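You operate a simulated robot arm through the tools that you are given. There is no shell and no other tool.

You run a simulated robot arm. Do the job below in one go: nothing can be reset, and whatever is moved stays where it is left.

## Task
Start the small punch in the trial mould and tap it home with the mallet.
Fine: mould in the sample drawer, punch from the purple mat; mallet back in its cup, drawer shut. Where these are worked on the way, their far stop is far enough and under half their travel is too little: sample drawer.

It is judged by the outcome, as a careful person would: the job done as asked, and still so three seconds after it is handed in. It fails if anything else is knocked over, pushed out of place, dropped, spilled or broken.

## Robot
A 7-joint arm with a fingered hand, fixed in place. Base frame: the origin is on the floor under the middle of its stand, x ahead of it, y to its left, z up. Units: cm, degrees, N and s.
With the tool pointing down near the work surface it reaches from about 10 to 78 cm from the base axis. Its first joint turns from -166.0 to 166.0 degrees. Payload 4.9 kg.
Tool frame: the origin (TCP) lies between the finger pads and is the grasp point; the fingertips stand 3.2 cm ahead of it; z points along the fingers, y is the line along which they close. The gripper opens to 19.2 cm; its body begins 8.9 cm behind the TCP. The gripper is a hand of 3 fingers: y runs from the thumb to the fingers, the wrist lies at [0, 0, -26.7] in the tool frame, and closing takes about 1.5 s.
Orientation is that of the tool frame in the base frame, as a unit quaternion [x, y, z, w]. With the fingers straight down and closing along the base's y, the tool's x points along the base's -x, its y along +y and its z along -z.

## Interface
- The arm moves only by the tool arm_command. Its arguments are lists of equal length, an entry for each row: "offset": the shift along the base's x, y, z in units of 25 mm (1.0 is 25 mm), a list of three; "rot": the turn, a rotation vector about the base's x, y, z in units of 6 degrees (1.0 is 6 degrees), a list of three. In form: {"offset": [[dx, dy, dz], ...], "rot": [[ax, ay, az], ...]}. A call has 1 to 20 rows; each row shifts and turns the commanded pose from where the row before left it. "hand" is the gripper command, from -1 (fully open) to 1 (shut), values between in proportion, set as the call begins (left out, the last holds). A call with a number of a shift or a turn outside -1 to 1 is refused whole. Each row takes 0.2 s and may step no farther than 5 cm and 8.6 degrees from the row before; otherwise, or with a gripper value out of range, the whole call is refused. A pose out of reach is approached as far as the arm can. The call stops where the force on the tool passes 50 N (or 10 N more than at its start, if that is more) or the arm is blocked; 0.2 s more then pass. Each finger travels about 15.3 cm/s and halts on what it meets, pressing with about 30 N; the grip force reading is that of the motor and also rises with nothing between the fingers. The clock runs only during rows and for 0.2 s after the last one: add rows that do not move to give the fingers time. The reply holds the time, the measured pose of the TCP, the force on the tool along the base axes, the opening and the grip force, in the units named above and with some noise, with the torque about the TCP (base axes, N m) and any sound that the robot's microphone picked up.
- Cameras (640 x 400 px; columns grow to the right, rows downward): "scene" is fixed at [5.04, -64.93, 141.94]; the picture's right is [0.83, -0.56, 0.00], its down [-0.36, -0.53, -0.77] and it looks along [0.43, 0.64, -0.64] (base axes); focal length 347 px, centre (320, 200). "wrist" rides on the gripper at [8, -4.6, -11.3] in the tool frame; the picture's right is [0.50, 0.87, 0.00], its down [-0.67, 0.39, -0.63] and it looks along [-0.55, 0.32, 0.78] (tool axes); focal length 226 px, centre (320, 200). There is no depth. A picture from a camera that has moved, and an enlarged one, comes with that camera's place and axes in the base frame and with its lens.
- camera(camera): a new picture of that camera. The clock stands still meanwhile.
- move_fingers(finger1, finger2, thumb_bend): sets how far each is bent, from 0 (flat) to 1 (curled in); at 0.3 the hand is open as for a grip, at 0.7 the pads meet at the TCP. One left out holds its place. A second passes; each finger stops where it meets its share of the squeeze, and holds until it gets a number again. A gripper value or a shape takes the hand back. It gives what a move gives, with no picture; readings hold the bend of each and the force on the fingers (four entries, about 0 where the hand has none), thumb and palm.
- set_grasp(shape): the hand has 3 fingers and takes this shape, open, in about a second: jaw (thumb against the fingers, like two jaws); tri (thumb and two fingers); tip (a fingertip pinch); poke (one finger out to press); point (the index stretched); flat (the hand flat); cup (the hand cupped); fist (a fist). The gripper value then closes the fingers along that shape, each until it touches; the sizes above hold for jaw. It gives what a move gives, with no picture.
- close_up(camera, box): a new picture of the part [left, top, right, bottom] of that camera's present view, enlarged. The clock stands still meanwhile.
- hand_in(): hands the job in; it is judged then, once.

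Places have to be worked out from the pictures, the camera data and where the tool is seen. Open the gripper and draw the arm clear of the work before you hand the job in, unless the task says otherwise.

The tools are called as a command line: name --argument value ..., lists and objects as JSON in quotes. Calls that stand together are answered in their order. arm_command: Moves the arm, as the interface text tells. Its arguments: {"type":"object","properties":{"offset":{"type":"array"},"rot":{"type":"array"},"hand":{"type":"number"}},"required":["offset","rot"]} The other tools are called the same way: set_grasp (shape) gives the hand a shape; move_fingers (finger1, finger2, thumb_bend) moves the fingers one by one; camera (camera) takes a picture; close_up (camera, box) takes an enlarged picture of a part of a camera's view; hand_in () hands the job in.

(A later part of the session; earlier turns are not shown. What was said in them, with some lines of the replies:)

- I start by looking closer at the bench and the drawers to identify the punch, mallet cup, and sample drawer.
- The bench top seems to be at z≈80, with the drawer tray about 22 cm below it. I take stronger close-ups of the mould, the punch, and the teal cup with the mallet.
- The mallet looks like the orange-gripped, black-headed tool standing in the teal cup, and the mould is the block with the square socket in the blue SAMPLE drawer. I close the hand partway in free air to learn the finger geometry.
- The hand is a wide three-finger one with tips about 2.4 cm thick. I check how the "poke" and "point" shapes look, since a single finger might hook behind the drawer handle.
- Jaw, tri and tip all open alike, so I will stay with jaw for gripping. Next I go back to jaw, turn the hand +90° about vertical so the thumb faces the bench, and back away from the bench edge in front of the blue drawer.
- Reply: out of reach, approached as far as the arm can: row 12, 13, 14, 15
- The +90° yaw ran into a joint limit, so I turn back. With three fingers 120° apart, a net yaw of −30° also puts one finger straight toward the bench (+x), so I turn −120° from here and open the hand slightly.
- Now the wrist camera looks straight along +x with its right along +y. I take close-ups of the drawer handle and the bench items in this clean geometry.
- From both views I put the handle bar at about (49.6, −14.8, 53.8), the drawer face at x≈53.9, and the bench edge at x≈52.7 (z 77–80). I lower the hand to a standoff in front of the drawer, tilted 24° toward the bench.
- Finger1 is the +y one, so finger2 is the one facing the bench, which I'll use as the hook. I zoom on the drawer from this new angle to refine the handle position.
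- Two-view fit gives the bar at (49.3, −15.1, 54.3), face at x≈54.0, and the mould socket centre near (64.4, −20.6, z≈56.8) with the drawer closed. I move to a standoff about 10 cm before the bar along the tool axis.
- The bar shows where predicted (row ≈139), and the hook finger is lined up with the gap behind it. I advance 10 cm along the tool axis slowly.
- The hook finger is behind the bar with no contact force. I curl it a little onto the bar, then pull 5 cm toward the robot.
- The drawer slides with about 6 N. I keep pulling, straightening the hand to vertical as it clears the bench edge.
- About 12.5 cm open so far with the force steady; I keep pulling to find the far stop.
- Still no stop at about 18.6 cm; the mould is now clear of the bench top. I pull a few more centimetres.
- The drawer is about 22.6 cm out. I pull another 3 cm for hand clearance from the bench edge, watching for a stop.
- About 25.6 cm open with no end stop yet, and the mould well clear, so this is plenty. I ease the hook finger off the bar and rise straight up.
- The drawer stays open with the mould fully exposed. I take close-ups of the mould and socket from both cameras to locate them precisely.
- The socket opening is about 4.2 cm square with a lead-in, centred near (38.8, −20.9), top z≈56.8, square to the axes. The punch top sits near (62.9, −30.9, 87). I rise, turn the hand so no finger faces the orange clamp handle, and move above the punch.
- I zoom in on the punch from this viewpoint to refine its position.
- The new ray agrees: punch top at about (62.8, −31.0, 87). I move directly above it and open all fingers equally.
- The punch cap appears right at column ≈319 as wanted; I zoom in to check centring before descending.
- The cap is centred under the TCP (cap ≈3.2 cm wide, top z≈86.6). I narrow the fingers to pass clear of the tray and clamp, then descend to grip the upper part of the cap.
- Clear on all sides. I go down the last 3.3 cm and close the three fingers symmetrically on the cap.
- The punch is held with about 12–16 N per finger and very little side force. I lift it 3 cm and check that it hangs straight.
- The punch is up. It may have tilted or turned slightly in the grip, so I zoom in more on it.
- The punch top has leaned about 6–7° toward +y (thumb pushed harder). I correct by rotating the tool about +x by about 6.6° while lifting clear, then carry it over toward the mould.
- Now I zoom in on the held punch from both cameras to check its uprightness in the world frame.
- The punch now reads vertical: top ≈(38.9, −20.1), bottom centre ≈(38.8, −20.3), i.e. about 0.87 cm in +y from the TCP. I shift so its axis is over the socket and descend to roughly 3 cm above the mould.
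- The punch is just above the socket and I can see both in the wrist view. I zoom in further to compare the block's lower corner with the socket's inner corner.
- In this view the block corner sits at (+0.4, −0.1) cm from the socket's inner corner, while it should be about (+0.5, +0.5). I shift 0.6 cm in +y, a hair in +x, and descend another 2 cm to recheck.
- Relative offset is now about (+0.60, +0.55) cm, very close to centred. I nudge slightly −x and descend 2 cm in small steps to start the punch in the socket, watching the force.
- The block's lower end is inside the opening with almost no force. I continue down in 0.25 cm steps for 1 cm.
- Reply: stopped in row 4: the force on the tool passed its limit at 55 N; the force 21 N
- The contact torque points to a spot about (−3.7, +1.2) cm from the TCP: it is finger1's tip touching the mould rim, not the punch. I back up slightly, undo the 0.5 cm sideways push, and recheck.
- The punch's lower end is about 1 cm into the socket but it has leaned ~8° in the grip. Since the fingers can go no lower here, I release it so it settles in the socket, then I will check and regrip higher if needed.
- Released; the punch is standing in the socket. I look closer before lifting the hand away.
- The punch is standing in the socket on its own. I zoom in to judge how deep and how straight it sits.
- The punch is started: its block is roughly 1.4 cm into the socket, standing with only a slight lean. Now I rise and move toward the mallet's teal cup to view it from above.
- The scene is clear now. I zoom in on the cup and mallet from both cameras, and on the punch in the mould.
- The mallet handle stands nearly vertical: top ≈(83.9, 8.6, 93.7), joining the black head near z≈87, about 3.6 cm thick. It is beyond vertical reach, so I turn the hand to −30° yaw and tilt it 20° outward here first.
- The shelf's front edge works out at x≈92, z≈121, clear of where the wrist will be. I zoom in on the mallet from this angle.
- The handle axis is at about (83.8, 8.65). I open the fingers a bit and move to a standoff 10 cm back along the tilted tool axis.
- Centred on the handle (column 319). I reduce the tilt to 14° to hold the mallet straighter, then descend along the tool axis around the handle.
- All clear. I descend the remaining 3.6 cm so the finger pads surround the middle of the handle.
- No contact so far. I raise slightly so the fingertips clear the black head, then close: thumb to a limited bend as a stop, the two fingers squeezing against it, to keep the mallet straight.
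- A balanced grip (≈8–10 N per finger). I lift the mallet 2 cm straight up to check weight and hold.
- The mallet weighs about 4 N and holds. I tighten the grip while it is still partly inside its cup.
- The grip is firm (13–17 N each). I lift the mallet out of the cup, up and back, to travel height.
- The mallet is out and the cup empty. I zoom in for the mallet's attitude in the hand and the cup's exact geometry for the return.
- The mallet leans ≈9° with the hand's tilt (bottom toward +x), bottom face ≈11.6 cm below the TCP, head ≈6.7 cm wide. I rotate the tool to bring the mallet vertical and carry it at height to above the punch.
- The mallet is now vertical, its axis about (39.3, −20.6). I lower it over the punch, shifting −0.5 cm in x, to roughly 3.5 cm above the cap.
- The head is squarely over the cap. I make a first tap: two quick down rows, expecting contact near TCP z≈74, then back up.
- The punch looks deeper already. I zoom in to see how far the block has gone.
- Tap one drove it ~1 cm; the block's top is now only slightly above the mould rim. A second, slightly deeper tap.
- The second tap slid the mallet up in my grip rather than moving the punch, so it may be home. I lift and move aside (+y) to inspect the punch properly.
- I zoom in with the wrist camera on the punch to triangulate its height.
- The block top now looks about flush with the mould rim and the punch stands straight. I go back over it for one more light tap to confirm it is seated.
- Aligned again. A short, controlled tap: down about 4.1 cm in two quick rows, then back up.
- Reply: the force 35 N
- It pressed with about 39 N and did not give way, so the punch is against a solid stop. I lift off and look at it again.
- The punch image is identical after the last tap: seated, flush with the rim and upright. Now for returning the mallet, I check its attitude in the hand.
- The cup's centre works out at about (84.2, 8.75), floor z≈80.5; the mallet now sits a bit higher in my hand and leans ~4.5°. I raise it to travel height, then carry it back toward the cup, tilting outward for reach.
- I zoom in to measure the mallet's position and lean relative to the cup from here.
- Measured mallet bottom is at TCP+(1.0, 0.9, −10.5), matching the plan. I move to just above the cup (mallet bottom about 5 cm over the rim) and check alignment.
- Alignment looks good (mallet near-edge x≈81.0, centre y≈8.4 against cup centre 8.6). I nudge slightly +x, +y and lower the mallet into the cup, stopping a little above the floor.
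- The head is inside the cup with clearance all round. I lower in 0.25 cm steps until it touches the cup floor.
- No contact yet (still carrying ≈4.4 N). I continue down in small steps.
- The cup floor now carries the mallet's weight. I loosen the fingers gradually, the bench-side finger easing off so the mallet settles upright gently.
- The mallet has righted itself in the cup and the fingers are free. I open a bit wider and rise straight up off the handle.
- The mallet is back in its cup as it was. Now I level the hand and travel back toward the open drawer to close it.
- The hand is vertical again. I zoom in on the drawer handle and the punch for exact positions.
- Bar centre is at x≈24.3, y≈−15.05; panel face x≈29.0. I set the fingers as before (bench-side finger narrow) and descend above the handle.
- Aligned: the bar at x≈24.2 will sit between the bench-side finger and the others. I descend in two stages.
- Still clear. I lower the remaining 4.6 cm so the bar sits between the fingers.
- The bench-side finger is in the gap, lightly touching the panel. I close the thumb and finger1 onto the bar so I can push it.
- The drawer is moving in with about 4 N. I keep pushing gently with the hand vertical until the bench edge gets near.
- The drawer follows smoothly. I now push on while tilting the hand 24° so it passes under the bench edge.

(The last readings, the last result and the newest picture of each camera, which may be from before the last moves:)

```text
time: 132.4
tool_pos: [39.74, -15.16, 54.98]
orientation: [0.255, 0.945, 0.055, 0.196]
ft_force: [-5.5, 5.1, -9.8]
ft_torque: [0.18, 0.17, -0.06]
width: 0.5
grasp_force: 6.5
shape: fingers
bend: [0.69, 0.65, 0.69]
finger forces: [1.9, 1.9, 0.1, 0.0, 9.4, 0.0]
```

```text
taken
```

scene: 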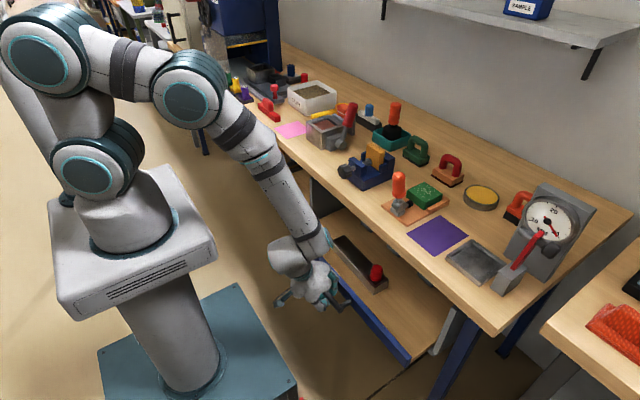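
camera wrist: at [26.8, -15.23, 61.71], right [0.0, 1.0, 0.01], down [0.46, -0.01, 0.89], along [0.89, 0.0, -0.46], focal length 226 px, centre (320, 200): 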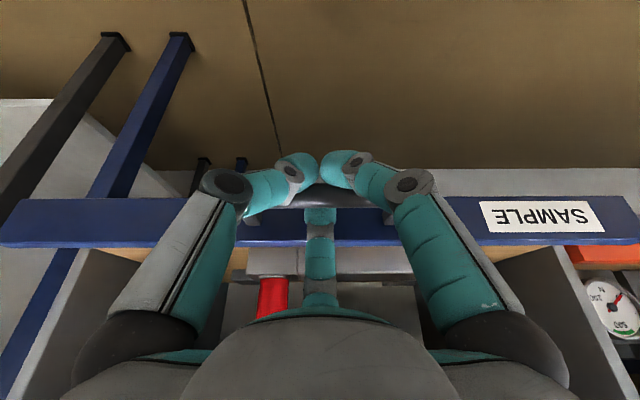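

About 8.7 cm remain. I ease down a few millimetres to relieve the vertical load and keep pushing.

arm_command --offset '[[0.25, 0, -0.06], [0.25, 0, -0.06], [0.25, 0, 0], [0.25, 0, 0], [0.25, 0, 0], [0.25, 0, 0], [0.25, 0, 0], [0.25, 0, 0], [0.25, 0, 0], [0.25, 0, 0], [0.25, 0, 0]]' --rot '[[0, 0, 0], [0, 0, 0], [0, 0, 0], [0, 0, 0], [0, 0, 0], [0, 0, 0], [0, 0, 0], [0, 0, 0], [0, 0, 0], [0, 0, 0], [0, 0, 0]]'

camera --camera "wrist"

camera --camera "scene"

```text
time: 134.8
tool_pos: [46.69, -15.18, 54.75]
orientation: [0.254, 0.944, 0.054, 0.201]
ft_force: [-4.7, -1.3, -4.0]
ft_torque: [-0.01, 0.1, -0.09]
width: 0.4
grasp_force: 3.2
shape: fingers
bend: [0.69, 0.66, 0.69]
finger forces: [1.2, 0.7, 0.0, 0.1, 5.0, 0.0]
```

```text
taken
camera wrist: at [33.66, -15.14, 61.32], right [0.0, 1.0, 0.0], down [0.45, 0.0, 0.89], along [0.89, 0.0, -0.45], focal length 226 px, centre (320, 200)
```

wrist: 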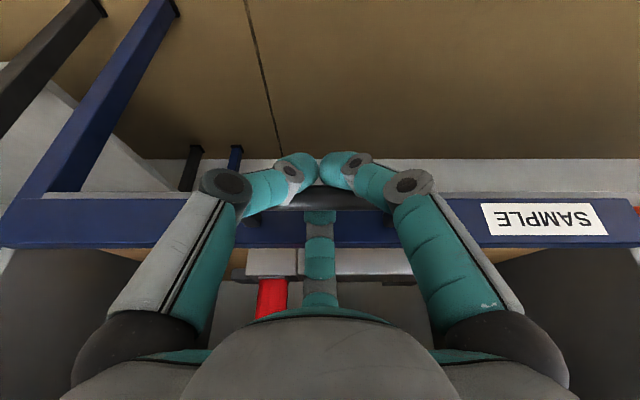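

```text
taken
```

scene: 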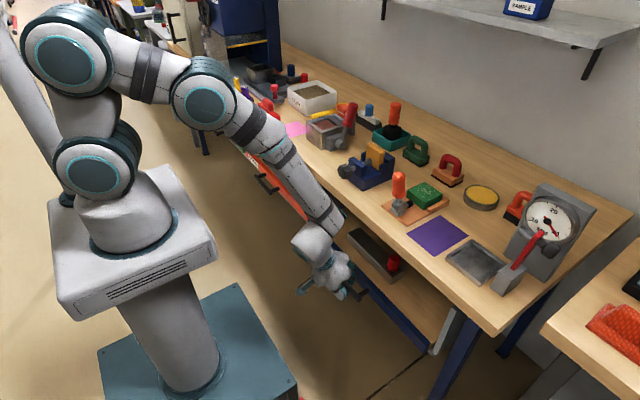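

Nearly shut, perhaps 1.5–2 cm to go. I push in 0.25 cm steps until the stop is felt.

arm_command --offset '[[0.1, 0, 0], [0.1, 0, 0], [0.1, 0, 0], [0.1, 0, 0], [0.1, 0, 0], [0.1, 0, 0], [0.1, 0, 0]]' --rot '[[0, 0, 0], [0, 0, 0], [0, 0, 0], [0, 0, 0], [0, 0, 0], [0, 0, 0], [0, 0, 0]]'

camera --camera "wrist"

```text
time: 136.4
tool_pos: [48.24, -15.18, 54.79]
orientation: [0.254, 0.945, 0.055, 0.201]
ft_force: [-6.2, 0.0, -3.7]
ft_torque: [-0.01, 0.14, -0.09]
width: 0.44
grasp_force: 3.8
shape: fingers
bend: [0.7, 0.66, 0.69]
finger forces: [1.4, 0.3, 0.0, 0.0, 5.6, 0.0]
```

```text
taken
camera wrist: at [35.32, -15.1, 61.31], right [0.0, 1.0, 0.0], down [0.45, 0.0, 0.89], along [0.89, 0.0, -0.45], focal length 226 px, centre (320, 200)
```

wrist: 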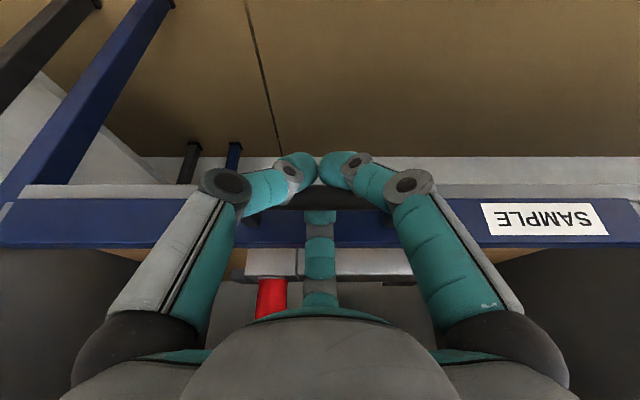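

Not at the stop yet (6 N). A few more small steps.

arm_command --offset '[[0.1, 0, 0], [0.1, 0, 0], [0.1, 0, 0]]' --rot '[[0, 0, 0], [0, 0, 0], [0, 0, 0]]'

close_up --camera "scene" --box '[260, 180, 460, 360]'

```text
time: 137.2
tool_pos: [48.82, -15.25, 54.63]
orientation: [0.255, 0.945, 0.054, 0.197]
ft_force: [-17.0, 1.6, -2.1]
ft_torque: [0.06, 0.17, -0.19]
width: 0.49
grasp_force: 7.3
shape: fingers
bend: [0.7, 0.66, 0.69]
finger forces: [1.6, 0.0, 0.1, 0.0, 12.6, 0.0]
```

```text
2.22 times, centred on (360, 270) of scene
camera zoom: at [5.04, -64.93, 141.94], right [0.83, -0.56, 0.0], down [-0.36, -0.53, -0.77], along [0.43, 0.64, -0.64], focal length 771 px, centre (231, 44)
```

zoom: 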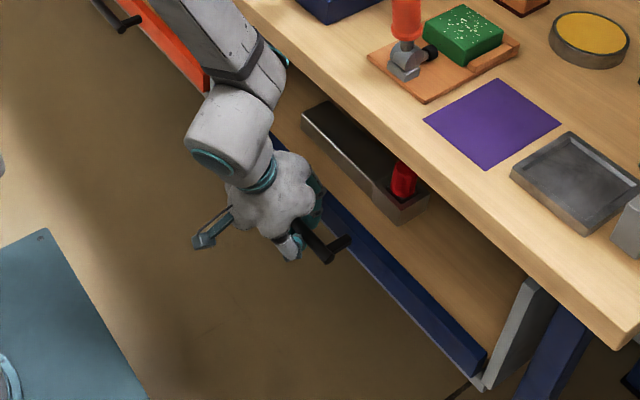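

The force jumped to 17 N, indicating the closed stop. I press 0.4 cm more to confirm it is fully shut.

arm_command --offset '[[0.08, 0, 0], [0.08, 0, 0], [0, 0, 0]]' --rot '[[0, 0, 0], [0, 0, 0], [0, 0, 0]]'

close_up --camera "scene" --box '[280, 200, 480, 325]'

```text
time: 138.0
tool_pos: [49.22, -15.04, 54.4]
orientation: [0.255, 0.945, 0.055, 0.197]
ft_force: [-28.9, 2.5, -3.7]
ft_torque: [0.05, 0.29, -0.45]
width: 0.59
grasp_force: 11.9
shape: fingers
bend: [0.69, 0.66, 0.69]
finger forces: [2.2, 0.0, 0.0, 0.0, 21.4, 0.1]
```

```text
3.20 times, centred on (380, 262) of scene
camera zoom: at [5.04, -64.93, 141.94], right [0.83, -0.56, 0.0], down [-0.36, -0.53, -0.77], along [0.43, 0.64, -0.64], focal length 1111 px, centre (128, 0)
```

zoom: 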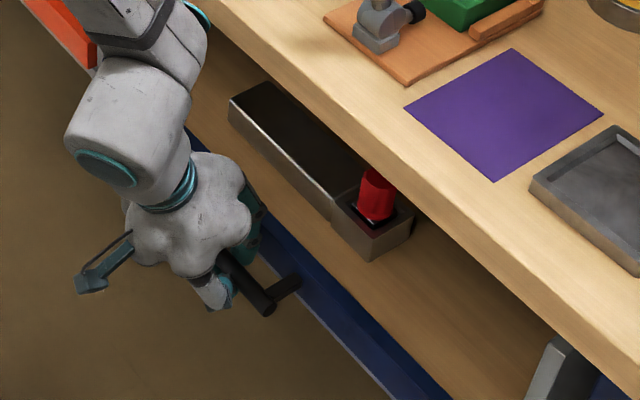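

The drawer is firmly shut (29 N against its stop) and the mould sits where it was at the start. I release the bar: thumb and finger1 open first, the hooked finger opening away from the bar toward the panel.

move_fingers --finger1 0.45 --finger2 0.6 --thumb_bend 0.45

arm_command --offset '[[-0.12, 0, 0.06], [-0.12, 0, 0.06]]' --rot '[[0, 0, 0], [0, 0, 0]]'

move_fingers --finger2 0.6

camera --camera "wrist"

```text
time: 139.0
tool_pos: [49.54, -15.26, 54.77]
orientation: [0.253, 0.944, 0.054, 0.202]
ft_force: [-9.8, 0.9, 1.7]
ft_torque: [0.02, -0.19, 0.02]
width: 10.54
grasp_force: 4.9
shape: fingers
bend: [0.45, 0.66, 0.45]
finger forces: [0.0, 9.7, 0.0, 0.0, 0.0, 0.0]
```

```text
time: 139.6
tool_pos: [49.11, -15.26, 55.07]
orientation: [0.254, 0.944, 0.054, 0.202]
ft_force: [-3.7, -0.2, 0.6]
ft_torque: [-0.01, -0.06, 0.03]
width: 10.5
grasp_force: 1.6
shape: fingers
bend: [0.45, 0.63, 0.45]
finger forces: [0.0, 3.8, 0.0, 0.0, 0.0, 0.1]
```

```text
time: 140.6
tool_pos: [49.05, -15.3, 55.03]
orientation: [0.255, 0.944, 0.053, 0.201]
ft_force: [-4.7, -0.3, 3.3]
ft_torque: [0.0, -0.22, 0.0]
width: 10.51
grasp_force: 2.4
shape: fingers
bend: [0.45, 0.62, 0.45]
finger forces: [0.0, 5.2, 0.0, 0.0, 0.1, 0.0]
```

```text
taken
camera wrist: at [35.95, -15.2, 61.63], right [0.0, 1.0, 0.0], down [0.45, 0.0, 0.89], along [0.89, 0.0, -0.45], focal length 226 px, centre (320, 200)
```

wrist: 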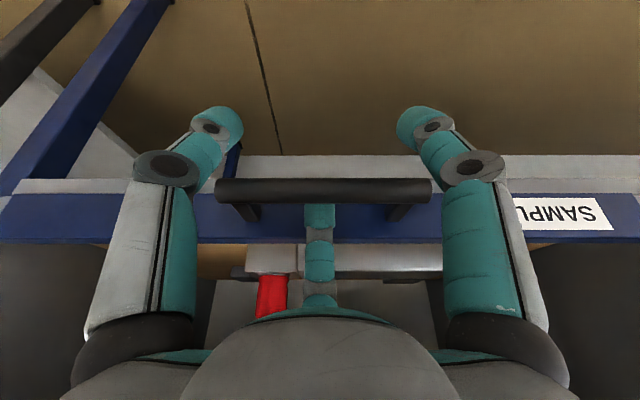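

The hooked finger leans on the panel, not the bar. I back off 0.9 cm in −x, then withdraw along the tool axis.

arm_command --offset '[[-0.12, 0, 0], [-0.12, 0, 0], [-0.12, 0, 0]]' --rot '[[0, 0, 0], [0, 0, 0], [0, 0, 0]]'

close_up --camera "wrist" --box '[180, 130, 460, 320]'

```text
time: 141.4
tool_pos: [48.04, -15.08, 55.01]
orientation: [0.255, 0.944, 0.053, 0.201]
ft_force: [-0.2, -0.5, 0.1]
ft_torque: [0.01, 0.01, 0.0]
width: 10.52
grasp_force: 0.1
shape: fingers
bend: [0.45, 0.6, 0.45]
finger forces: [0.0, 0.0, 0.0, 0.0, 0.0, 0.1]
```

```text
2.11 times, centred on (320, 225) of wrist
camera zoom: at [35.08, -15.12, 61.62], right [0.0, 1.0, 0.0], down [0.45, 0.0, 0.89], along [0.89, 0.0, -0.45], focal length 476 px, centre (320, 147)
```

zoom: 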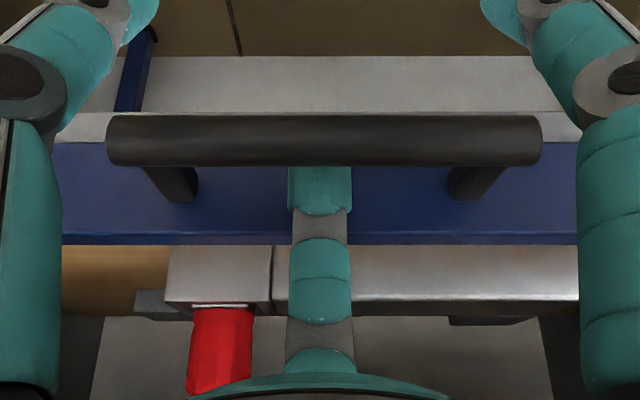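

Free, with the drawer shut. From this low angle I can also check how far the punch block protrudes above the mould, so I zoom in.

close_up --camera "wrist" --box '[240, 185, 310, 245]'

```text
6.67 times, centred on (275, 215) of wrist
camera zoom: at [35.08, -15.12, 61.62], right [0.0, 1.0, 0.0], down [0.45, 0.0, 0.89], along [0.89, 0.0, -0.45], focal length 1507 px, centre (620, 100)
```

zoom: 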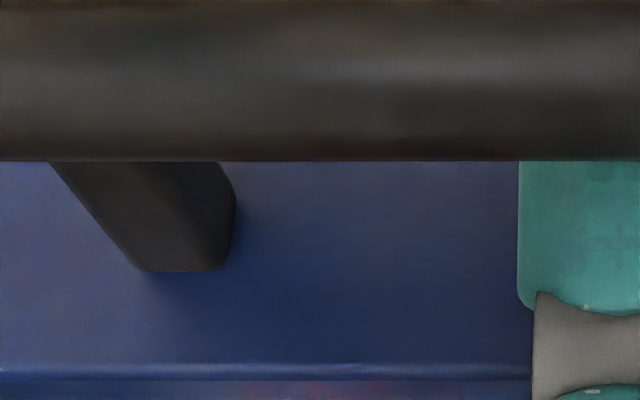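

The crop was too high; I aim it at the mould and punch instead.

close_up --camera "wrist" --box '[245, 240, 315, 320]'

```text
5.00 times, centred on (280, 280) of wrist
camera zoom: at [35.08, -15.12, 61.62], right [0.0, 1.0, 0.0], down [0.45, 0.0, 0.89], along [0.89, 0.0, -0.45], focal length 1130 px, centre (520, -200)
```

zoom: 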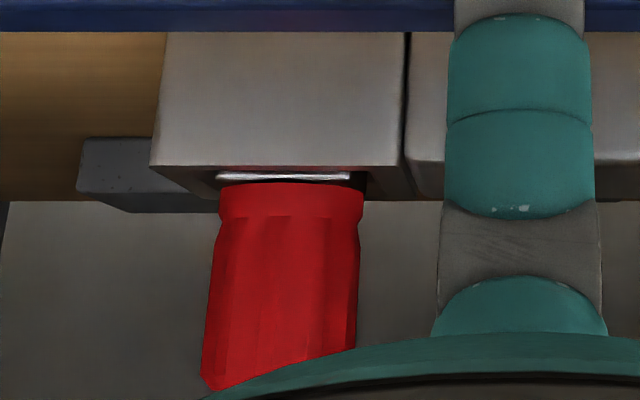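

From this low angle the block's top edge is within about 1 mm of the mould's top: the punch is home. I withdraw the hand along the tool axis.

arm_command --offset '[[-0.2, 0, 0.457], [-0.2, 0, 0.457], [-0.2, 0, 0.457], [-0.2, 0, 0.457], [-0.2, 0, 0.457], [-0.2, 0, 0.457], [-0.2, 0, 0.457], [-0.2, 0, 0.457], [-0.6, 0, 0.7], [-0.6, 0, 0.7], [-0.6, 0, 0.7], [-0.4, 0, 0.9], [-0.3, 0, 0.9], [-0.2, 0, 0.9]]' --rot '[[0, 0, 0], [0, 0, 0], [0, 0, 0], [0, 0, 0], [0, 0, 0], [0, 0, 0], [0, 0, 0], [0, 0, 0], [0, 0, 0], [0, 0, 0], [0, 0.8, 0], [0, 0.8, 0], [0, 0.8, 0], [0, 0.8, 0]]'

camera --camera "wrist"

camera --camera "scene"

```text
time: 144.4
tool_pos: [37.23, -15.29, 76.07]
orientation: [0.26, 0.965, 0.011, 0.039]
ft_force: [0.3, 0.4, 0.1]
ft_torque: [0.01, 0.0, -0.02]
width: 10.53
grasp_force: 0.0
shape: fingers
bend: [0.45, 0.6, 0.45]
finger forces: [0.0, 0.0, 0.1, 0.1, 0.0, 0.0]
```

```text
taken
camera wrist: at [27.09, -15.16, 86.52], right [0.0, 1.0, 0.0], down [0.72, 0.0, 0.69], along [0.69, 0.0, -0.72], focal length 226 px, centre (320, 200)
```

wrist: 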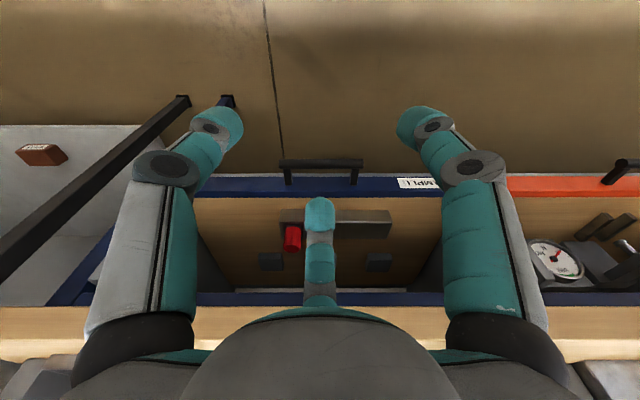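

```text
taken
```

scene: 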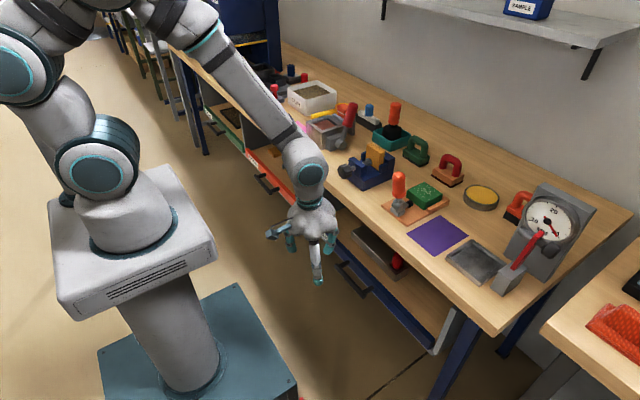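

The blue drawer front is in line with the orange one. I open the hand and draw the arm up and clear, then inspect everything.

arm_command --offset '[[-0.1, 0.2, 1], [-0.1, 0.2, 1], [-0.1, 0.2, 1], [-0.1, 0.2, 1], [-0.1, 0.2, 1], [-0.1, 0.2, 1], [-0.1, 0.2, 1], [-0.1, 0.2, 1], [0, 0.2, 1], [0, 0.2, 1], [0, 0.2, 1], [0, 0.2, 1]]' --rot '[[0, 0.2, 0], [0, 0.2, 0], [0, 0.2, 0], [0, 0.2, 0], [0, 0, 0], [0, 0, 0], [0, 0, 0], [0, 0, 0], [0, 0, 0], [0, 0, 0], [0, 0, 0], [0, 0, 0]]' --hand -1

camera --camera "scene"

close_up --camera "scene" --box '[280, 200, 480, 325]'

close_up --camera "scene" --box '[220, 60, 460, 210]'

close_up --camera "scene" --box '[380, 140, 620, 290]'

camera --camera "wrist"

```text
time: 147.0
tool_pos: [35.29, -9.17, 106.19]
orientation: [0.259, 0.966, 0.0, 0.0]
ft_force: [0.6, 0.6, 0.9]
ft_torque: [-0.02, -0.03, -0.01]
width: 19.21
grasp_force: 0.2
shape: jaw
bend: [0.3, 0.3, 0.3]
finger forces: [0.1, 0.1, 0.0, 0.0, 0.0, 0.0]
```

```text
taken
```

scene: 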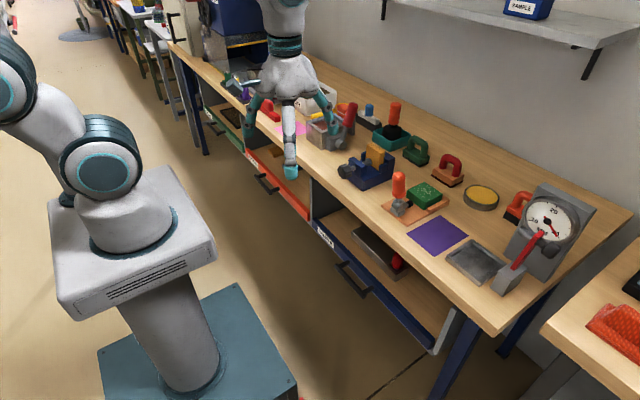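

```text
3.20 times, centred on (380, 262) of scene
camera zoom: at [5.04, -64.93, 141.94], right [0.83, -0.56, 0.0], down [-0.36, -0.53, -0.77], along [0.43, 0.64, -0.64], focal length 1111 px, centre (128, 0)
```

zoom: 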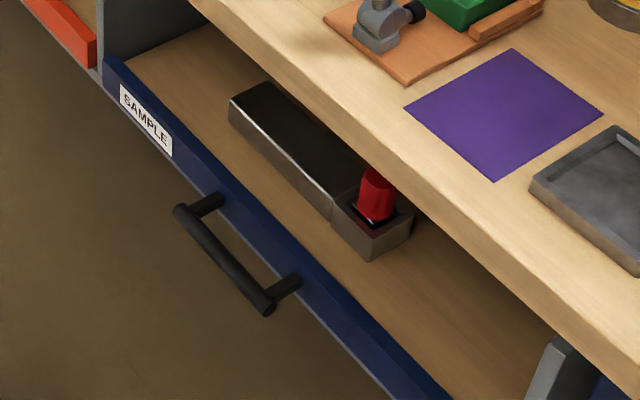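

```text
2.67 times, centred on (340, 135) of scene
camera zoom: at [5.04, -64.93, 141.94], right [0.83, -0.56, 0.0], down [-0.36, -0.53, -0.77], along [0.43, 0.64, -0.64], focal length 926 px, centre (267, 373)
```

zoom: 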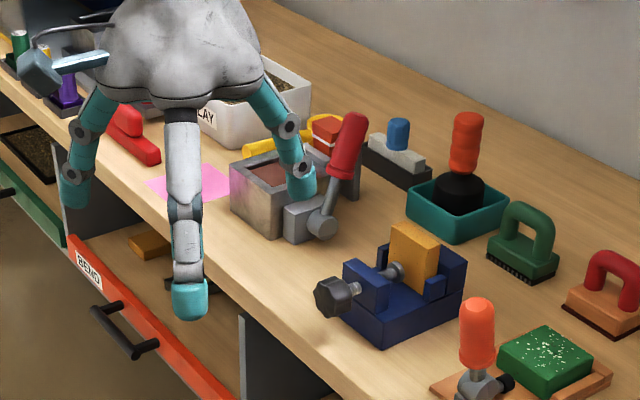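

```text
2.67 times, centred on (500, 215) of scene
camera zoom: at [5.04, -64.93, 141.94], right [0.83, -0.56, 0.0], down [-0.36, -0.53, -0.77], along [0.43, 0.64, -0.64], focal length 926 px, centre (-160, 160)
```

zoom: 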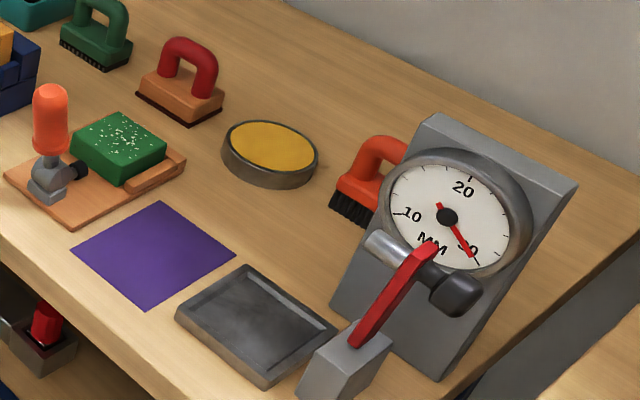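

```text
taken
camera wrist: at [26.14, -9.12, 117.53], right [0.0, 1.0, 0.0], down [0.78, 0.0, 0.63], along [0.63, 0.0, -0.78], focal length 226 px, centre (320, 200)
```

wrist: 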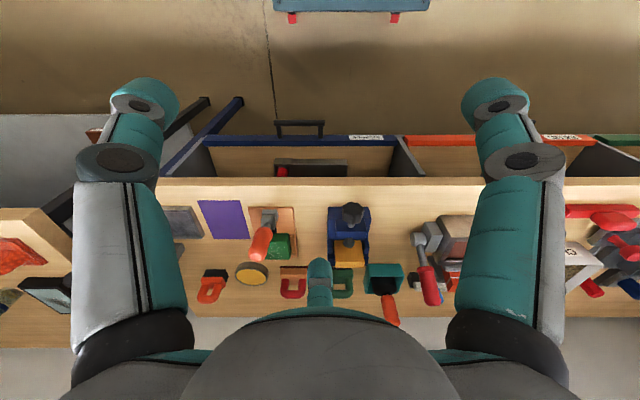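

Everything checks out. The drawer front and handle match their starting picture, the punch is seated upright in the mould, and the mallet stands in its teal cup. The other bench items are undisturbed, and the hand is open and clear. I hand the job in.

hand_in

```text
The job is handed in.
```

The small punch is seated in the trial mould, the mallet is back in its cup, and the sample drawer is shut. The job has been handed in, but the interface gave no verdict on it.

- **Drawer:** I pulled it out about 25 cm without meeting the far stop, so I could not measure it against its full travel. At the end I pushed it shut until it stopped hard.
- **Punch:** My first grip tilted the punch, and a fingertip touched the mould rim on the way in. I let go with the end about 1 cm into the socket, and it stood there on its own.
- **Taps:** The first tap drove it about 1 cm. Two more, the last pressing with about 39 N, did not move it. Its block now sits within about 1 mm of the mould's top.
- **Mallet:** It slipped up a little in my grip on the second tap. I lowered it into its cup leaning, and it settled upright when I let go.

In the last pictures nothing else on the bench looked moved, and the mould sits within a few millimetres of where it started in the drawer. The hand is open and clear of the work.
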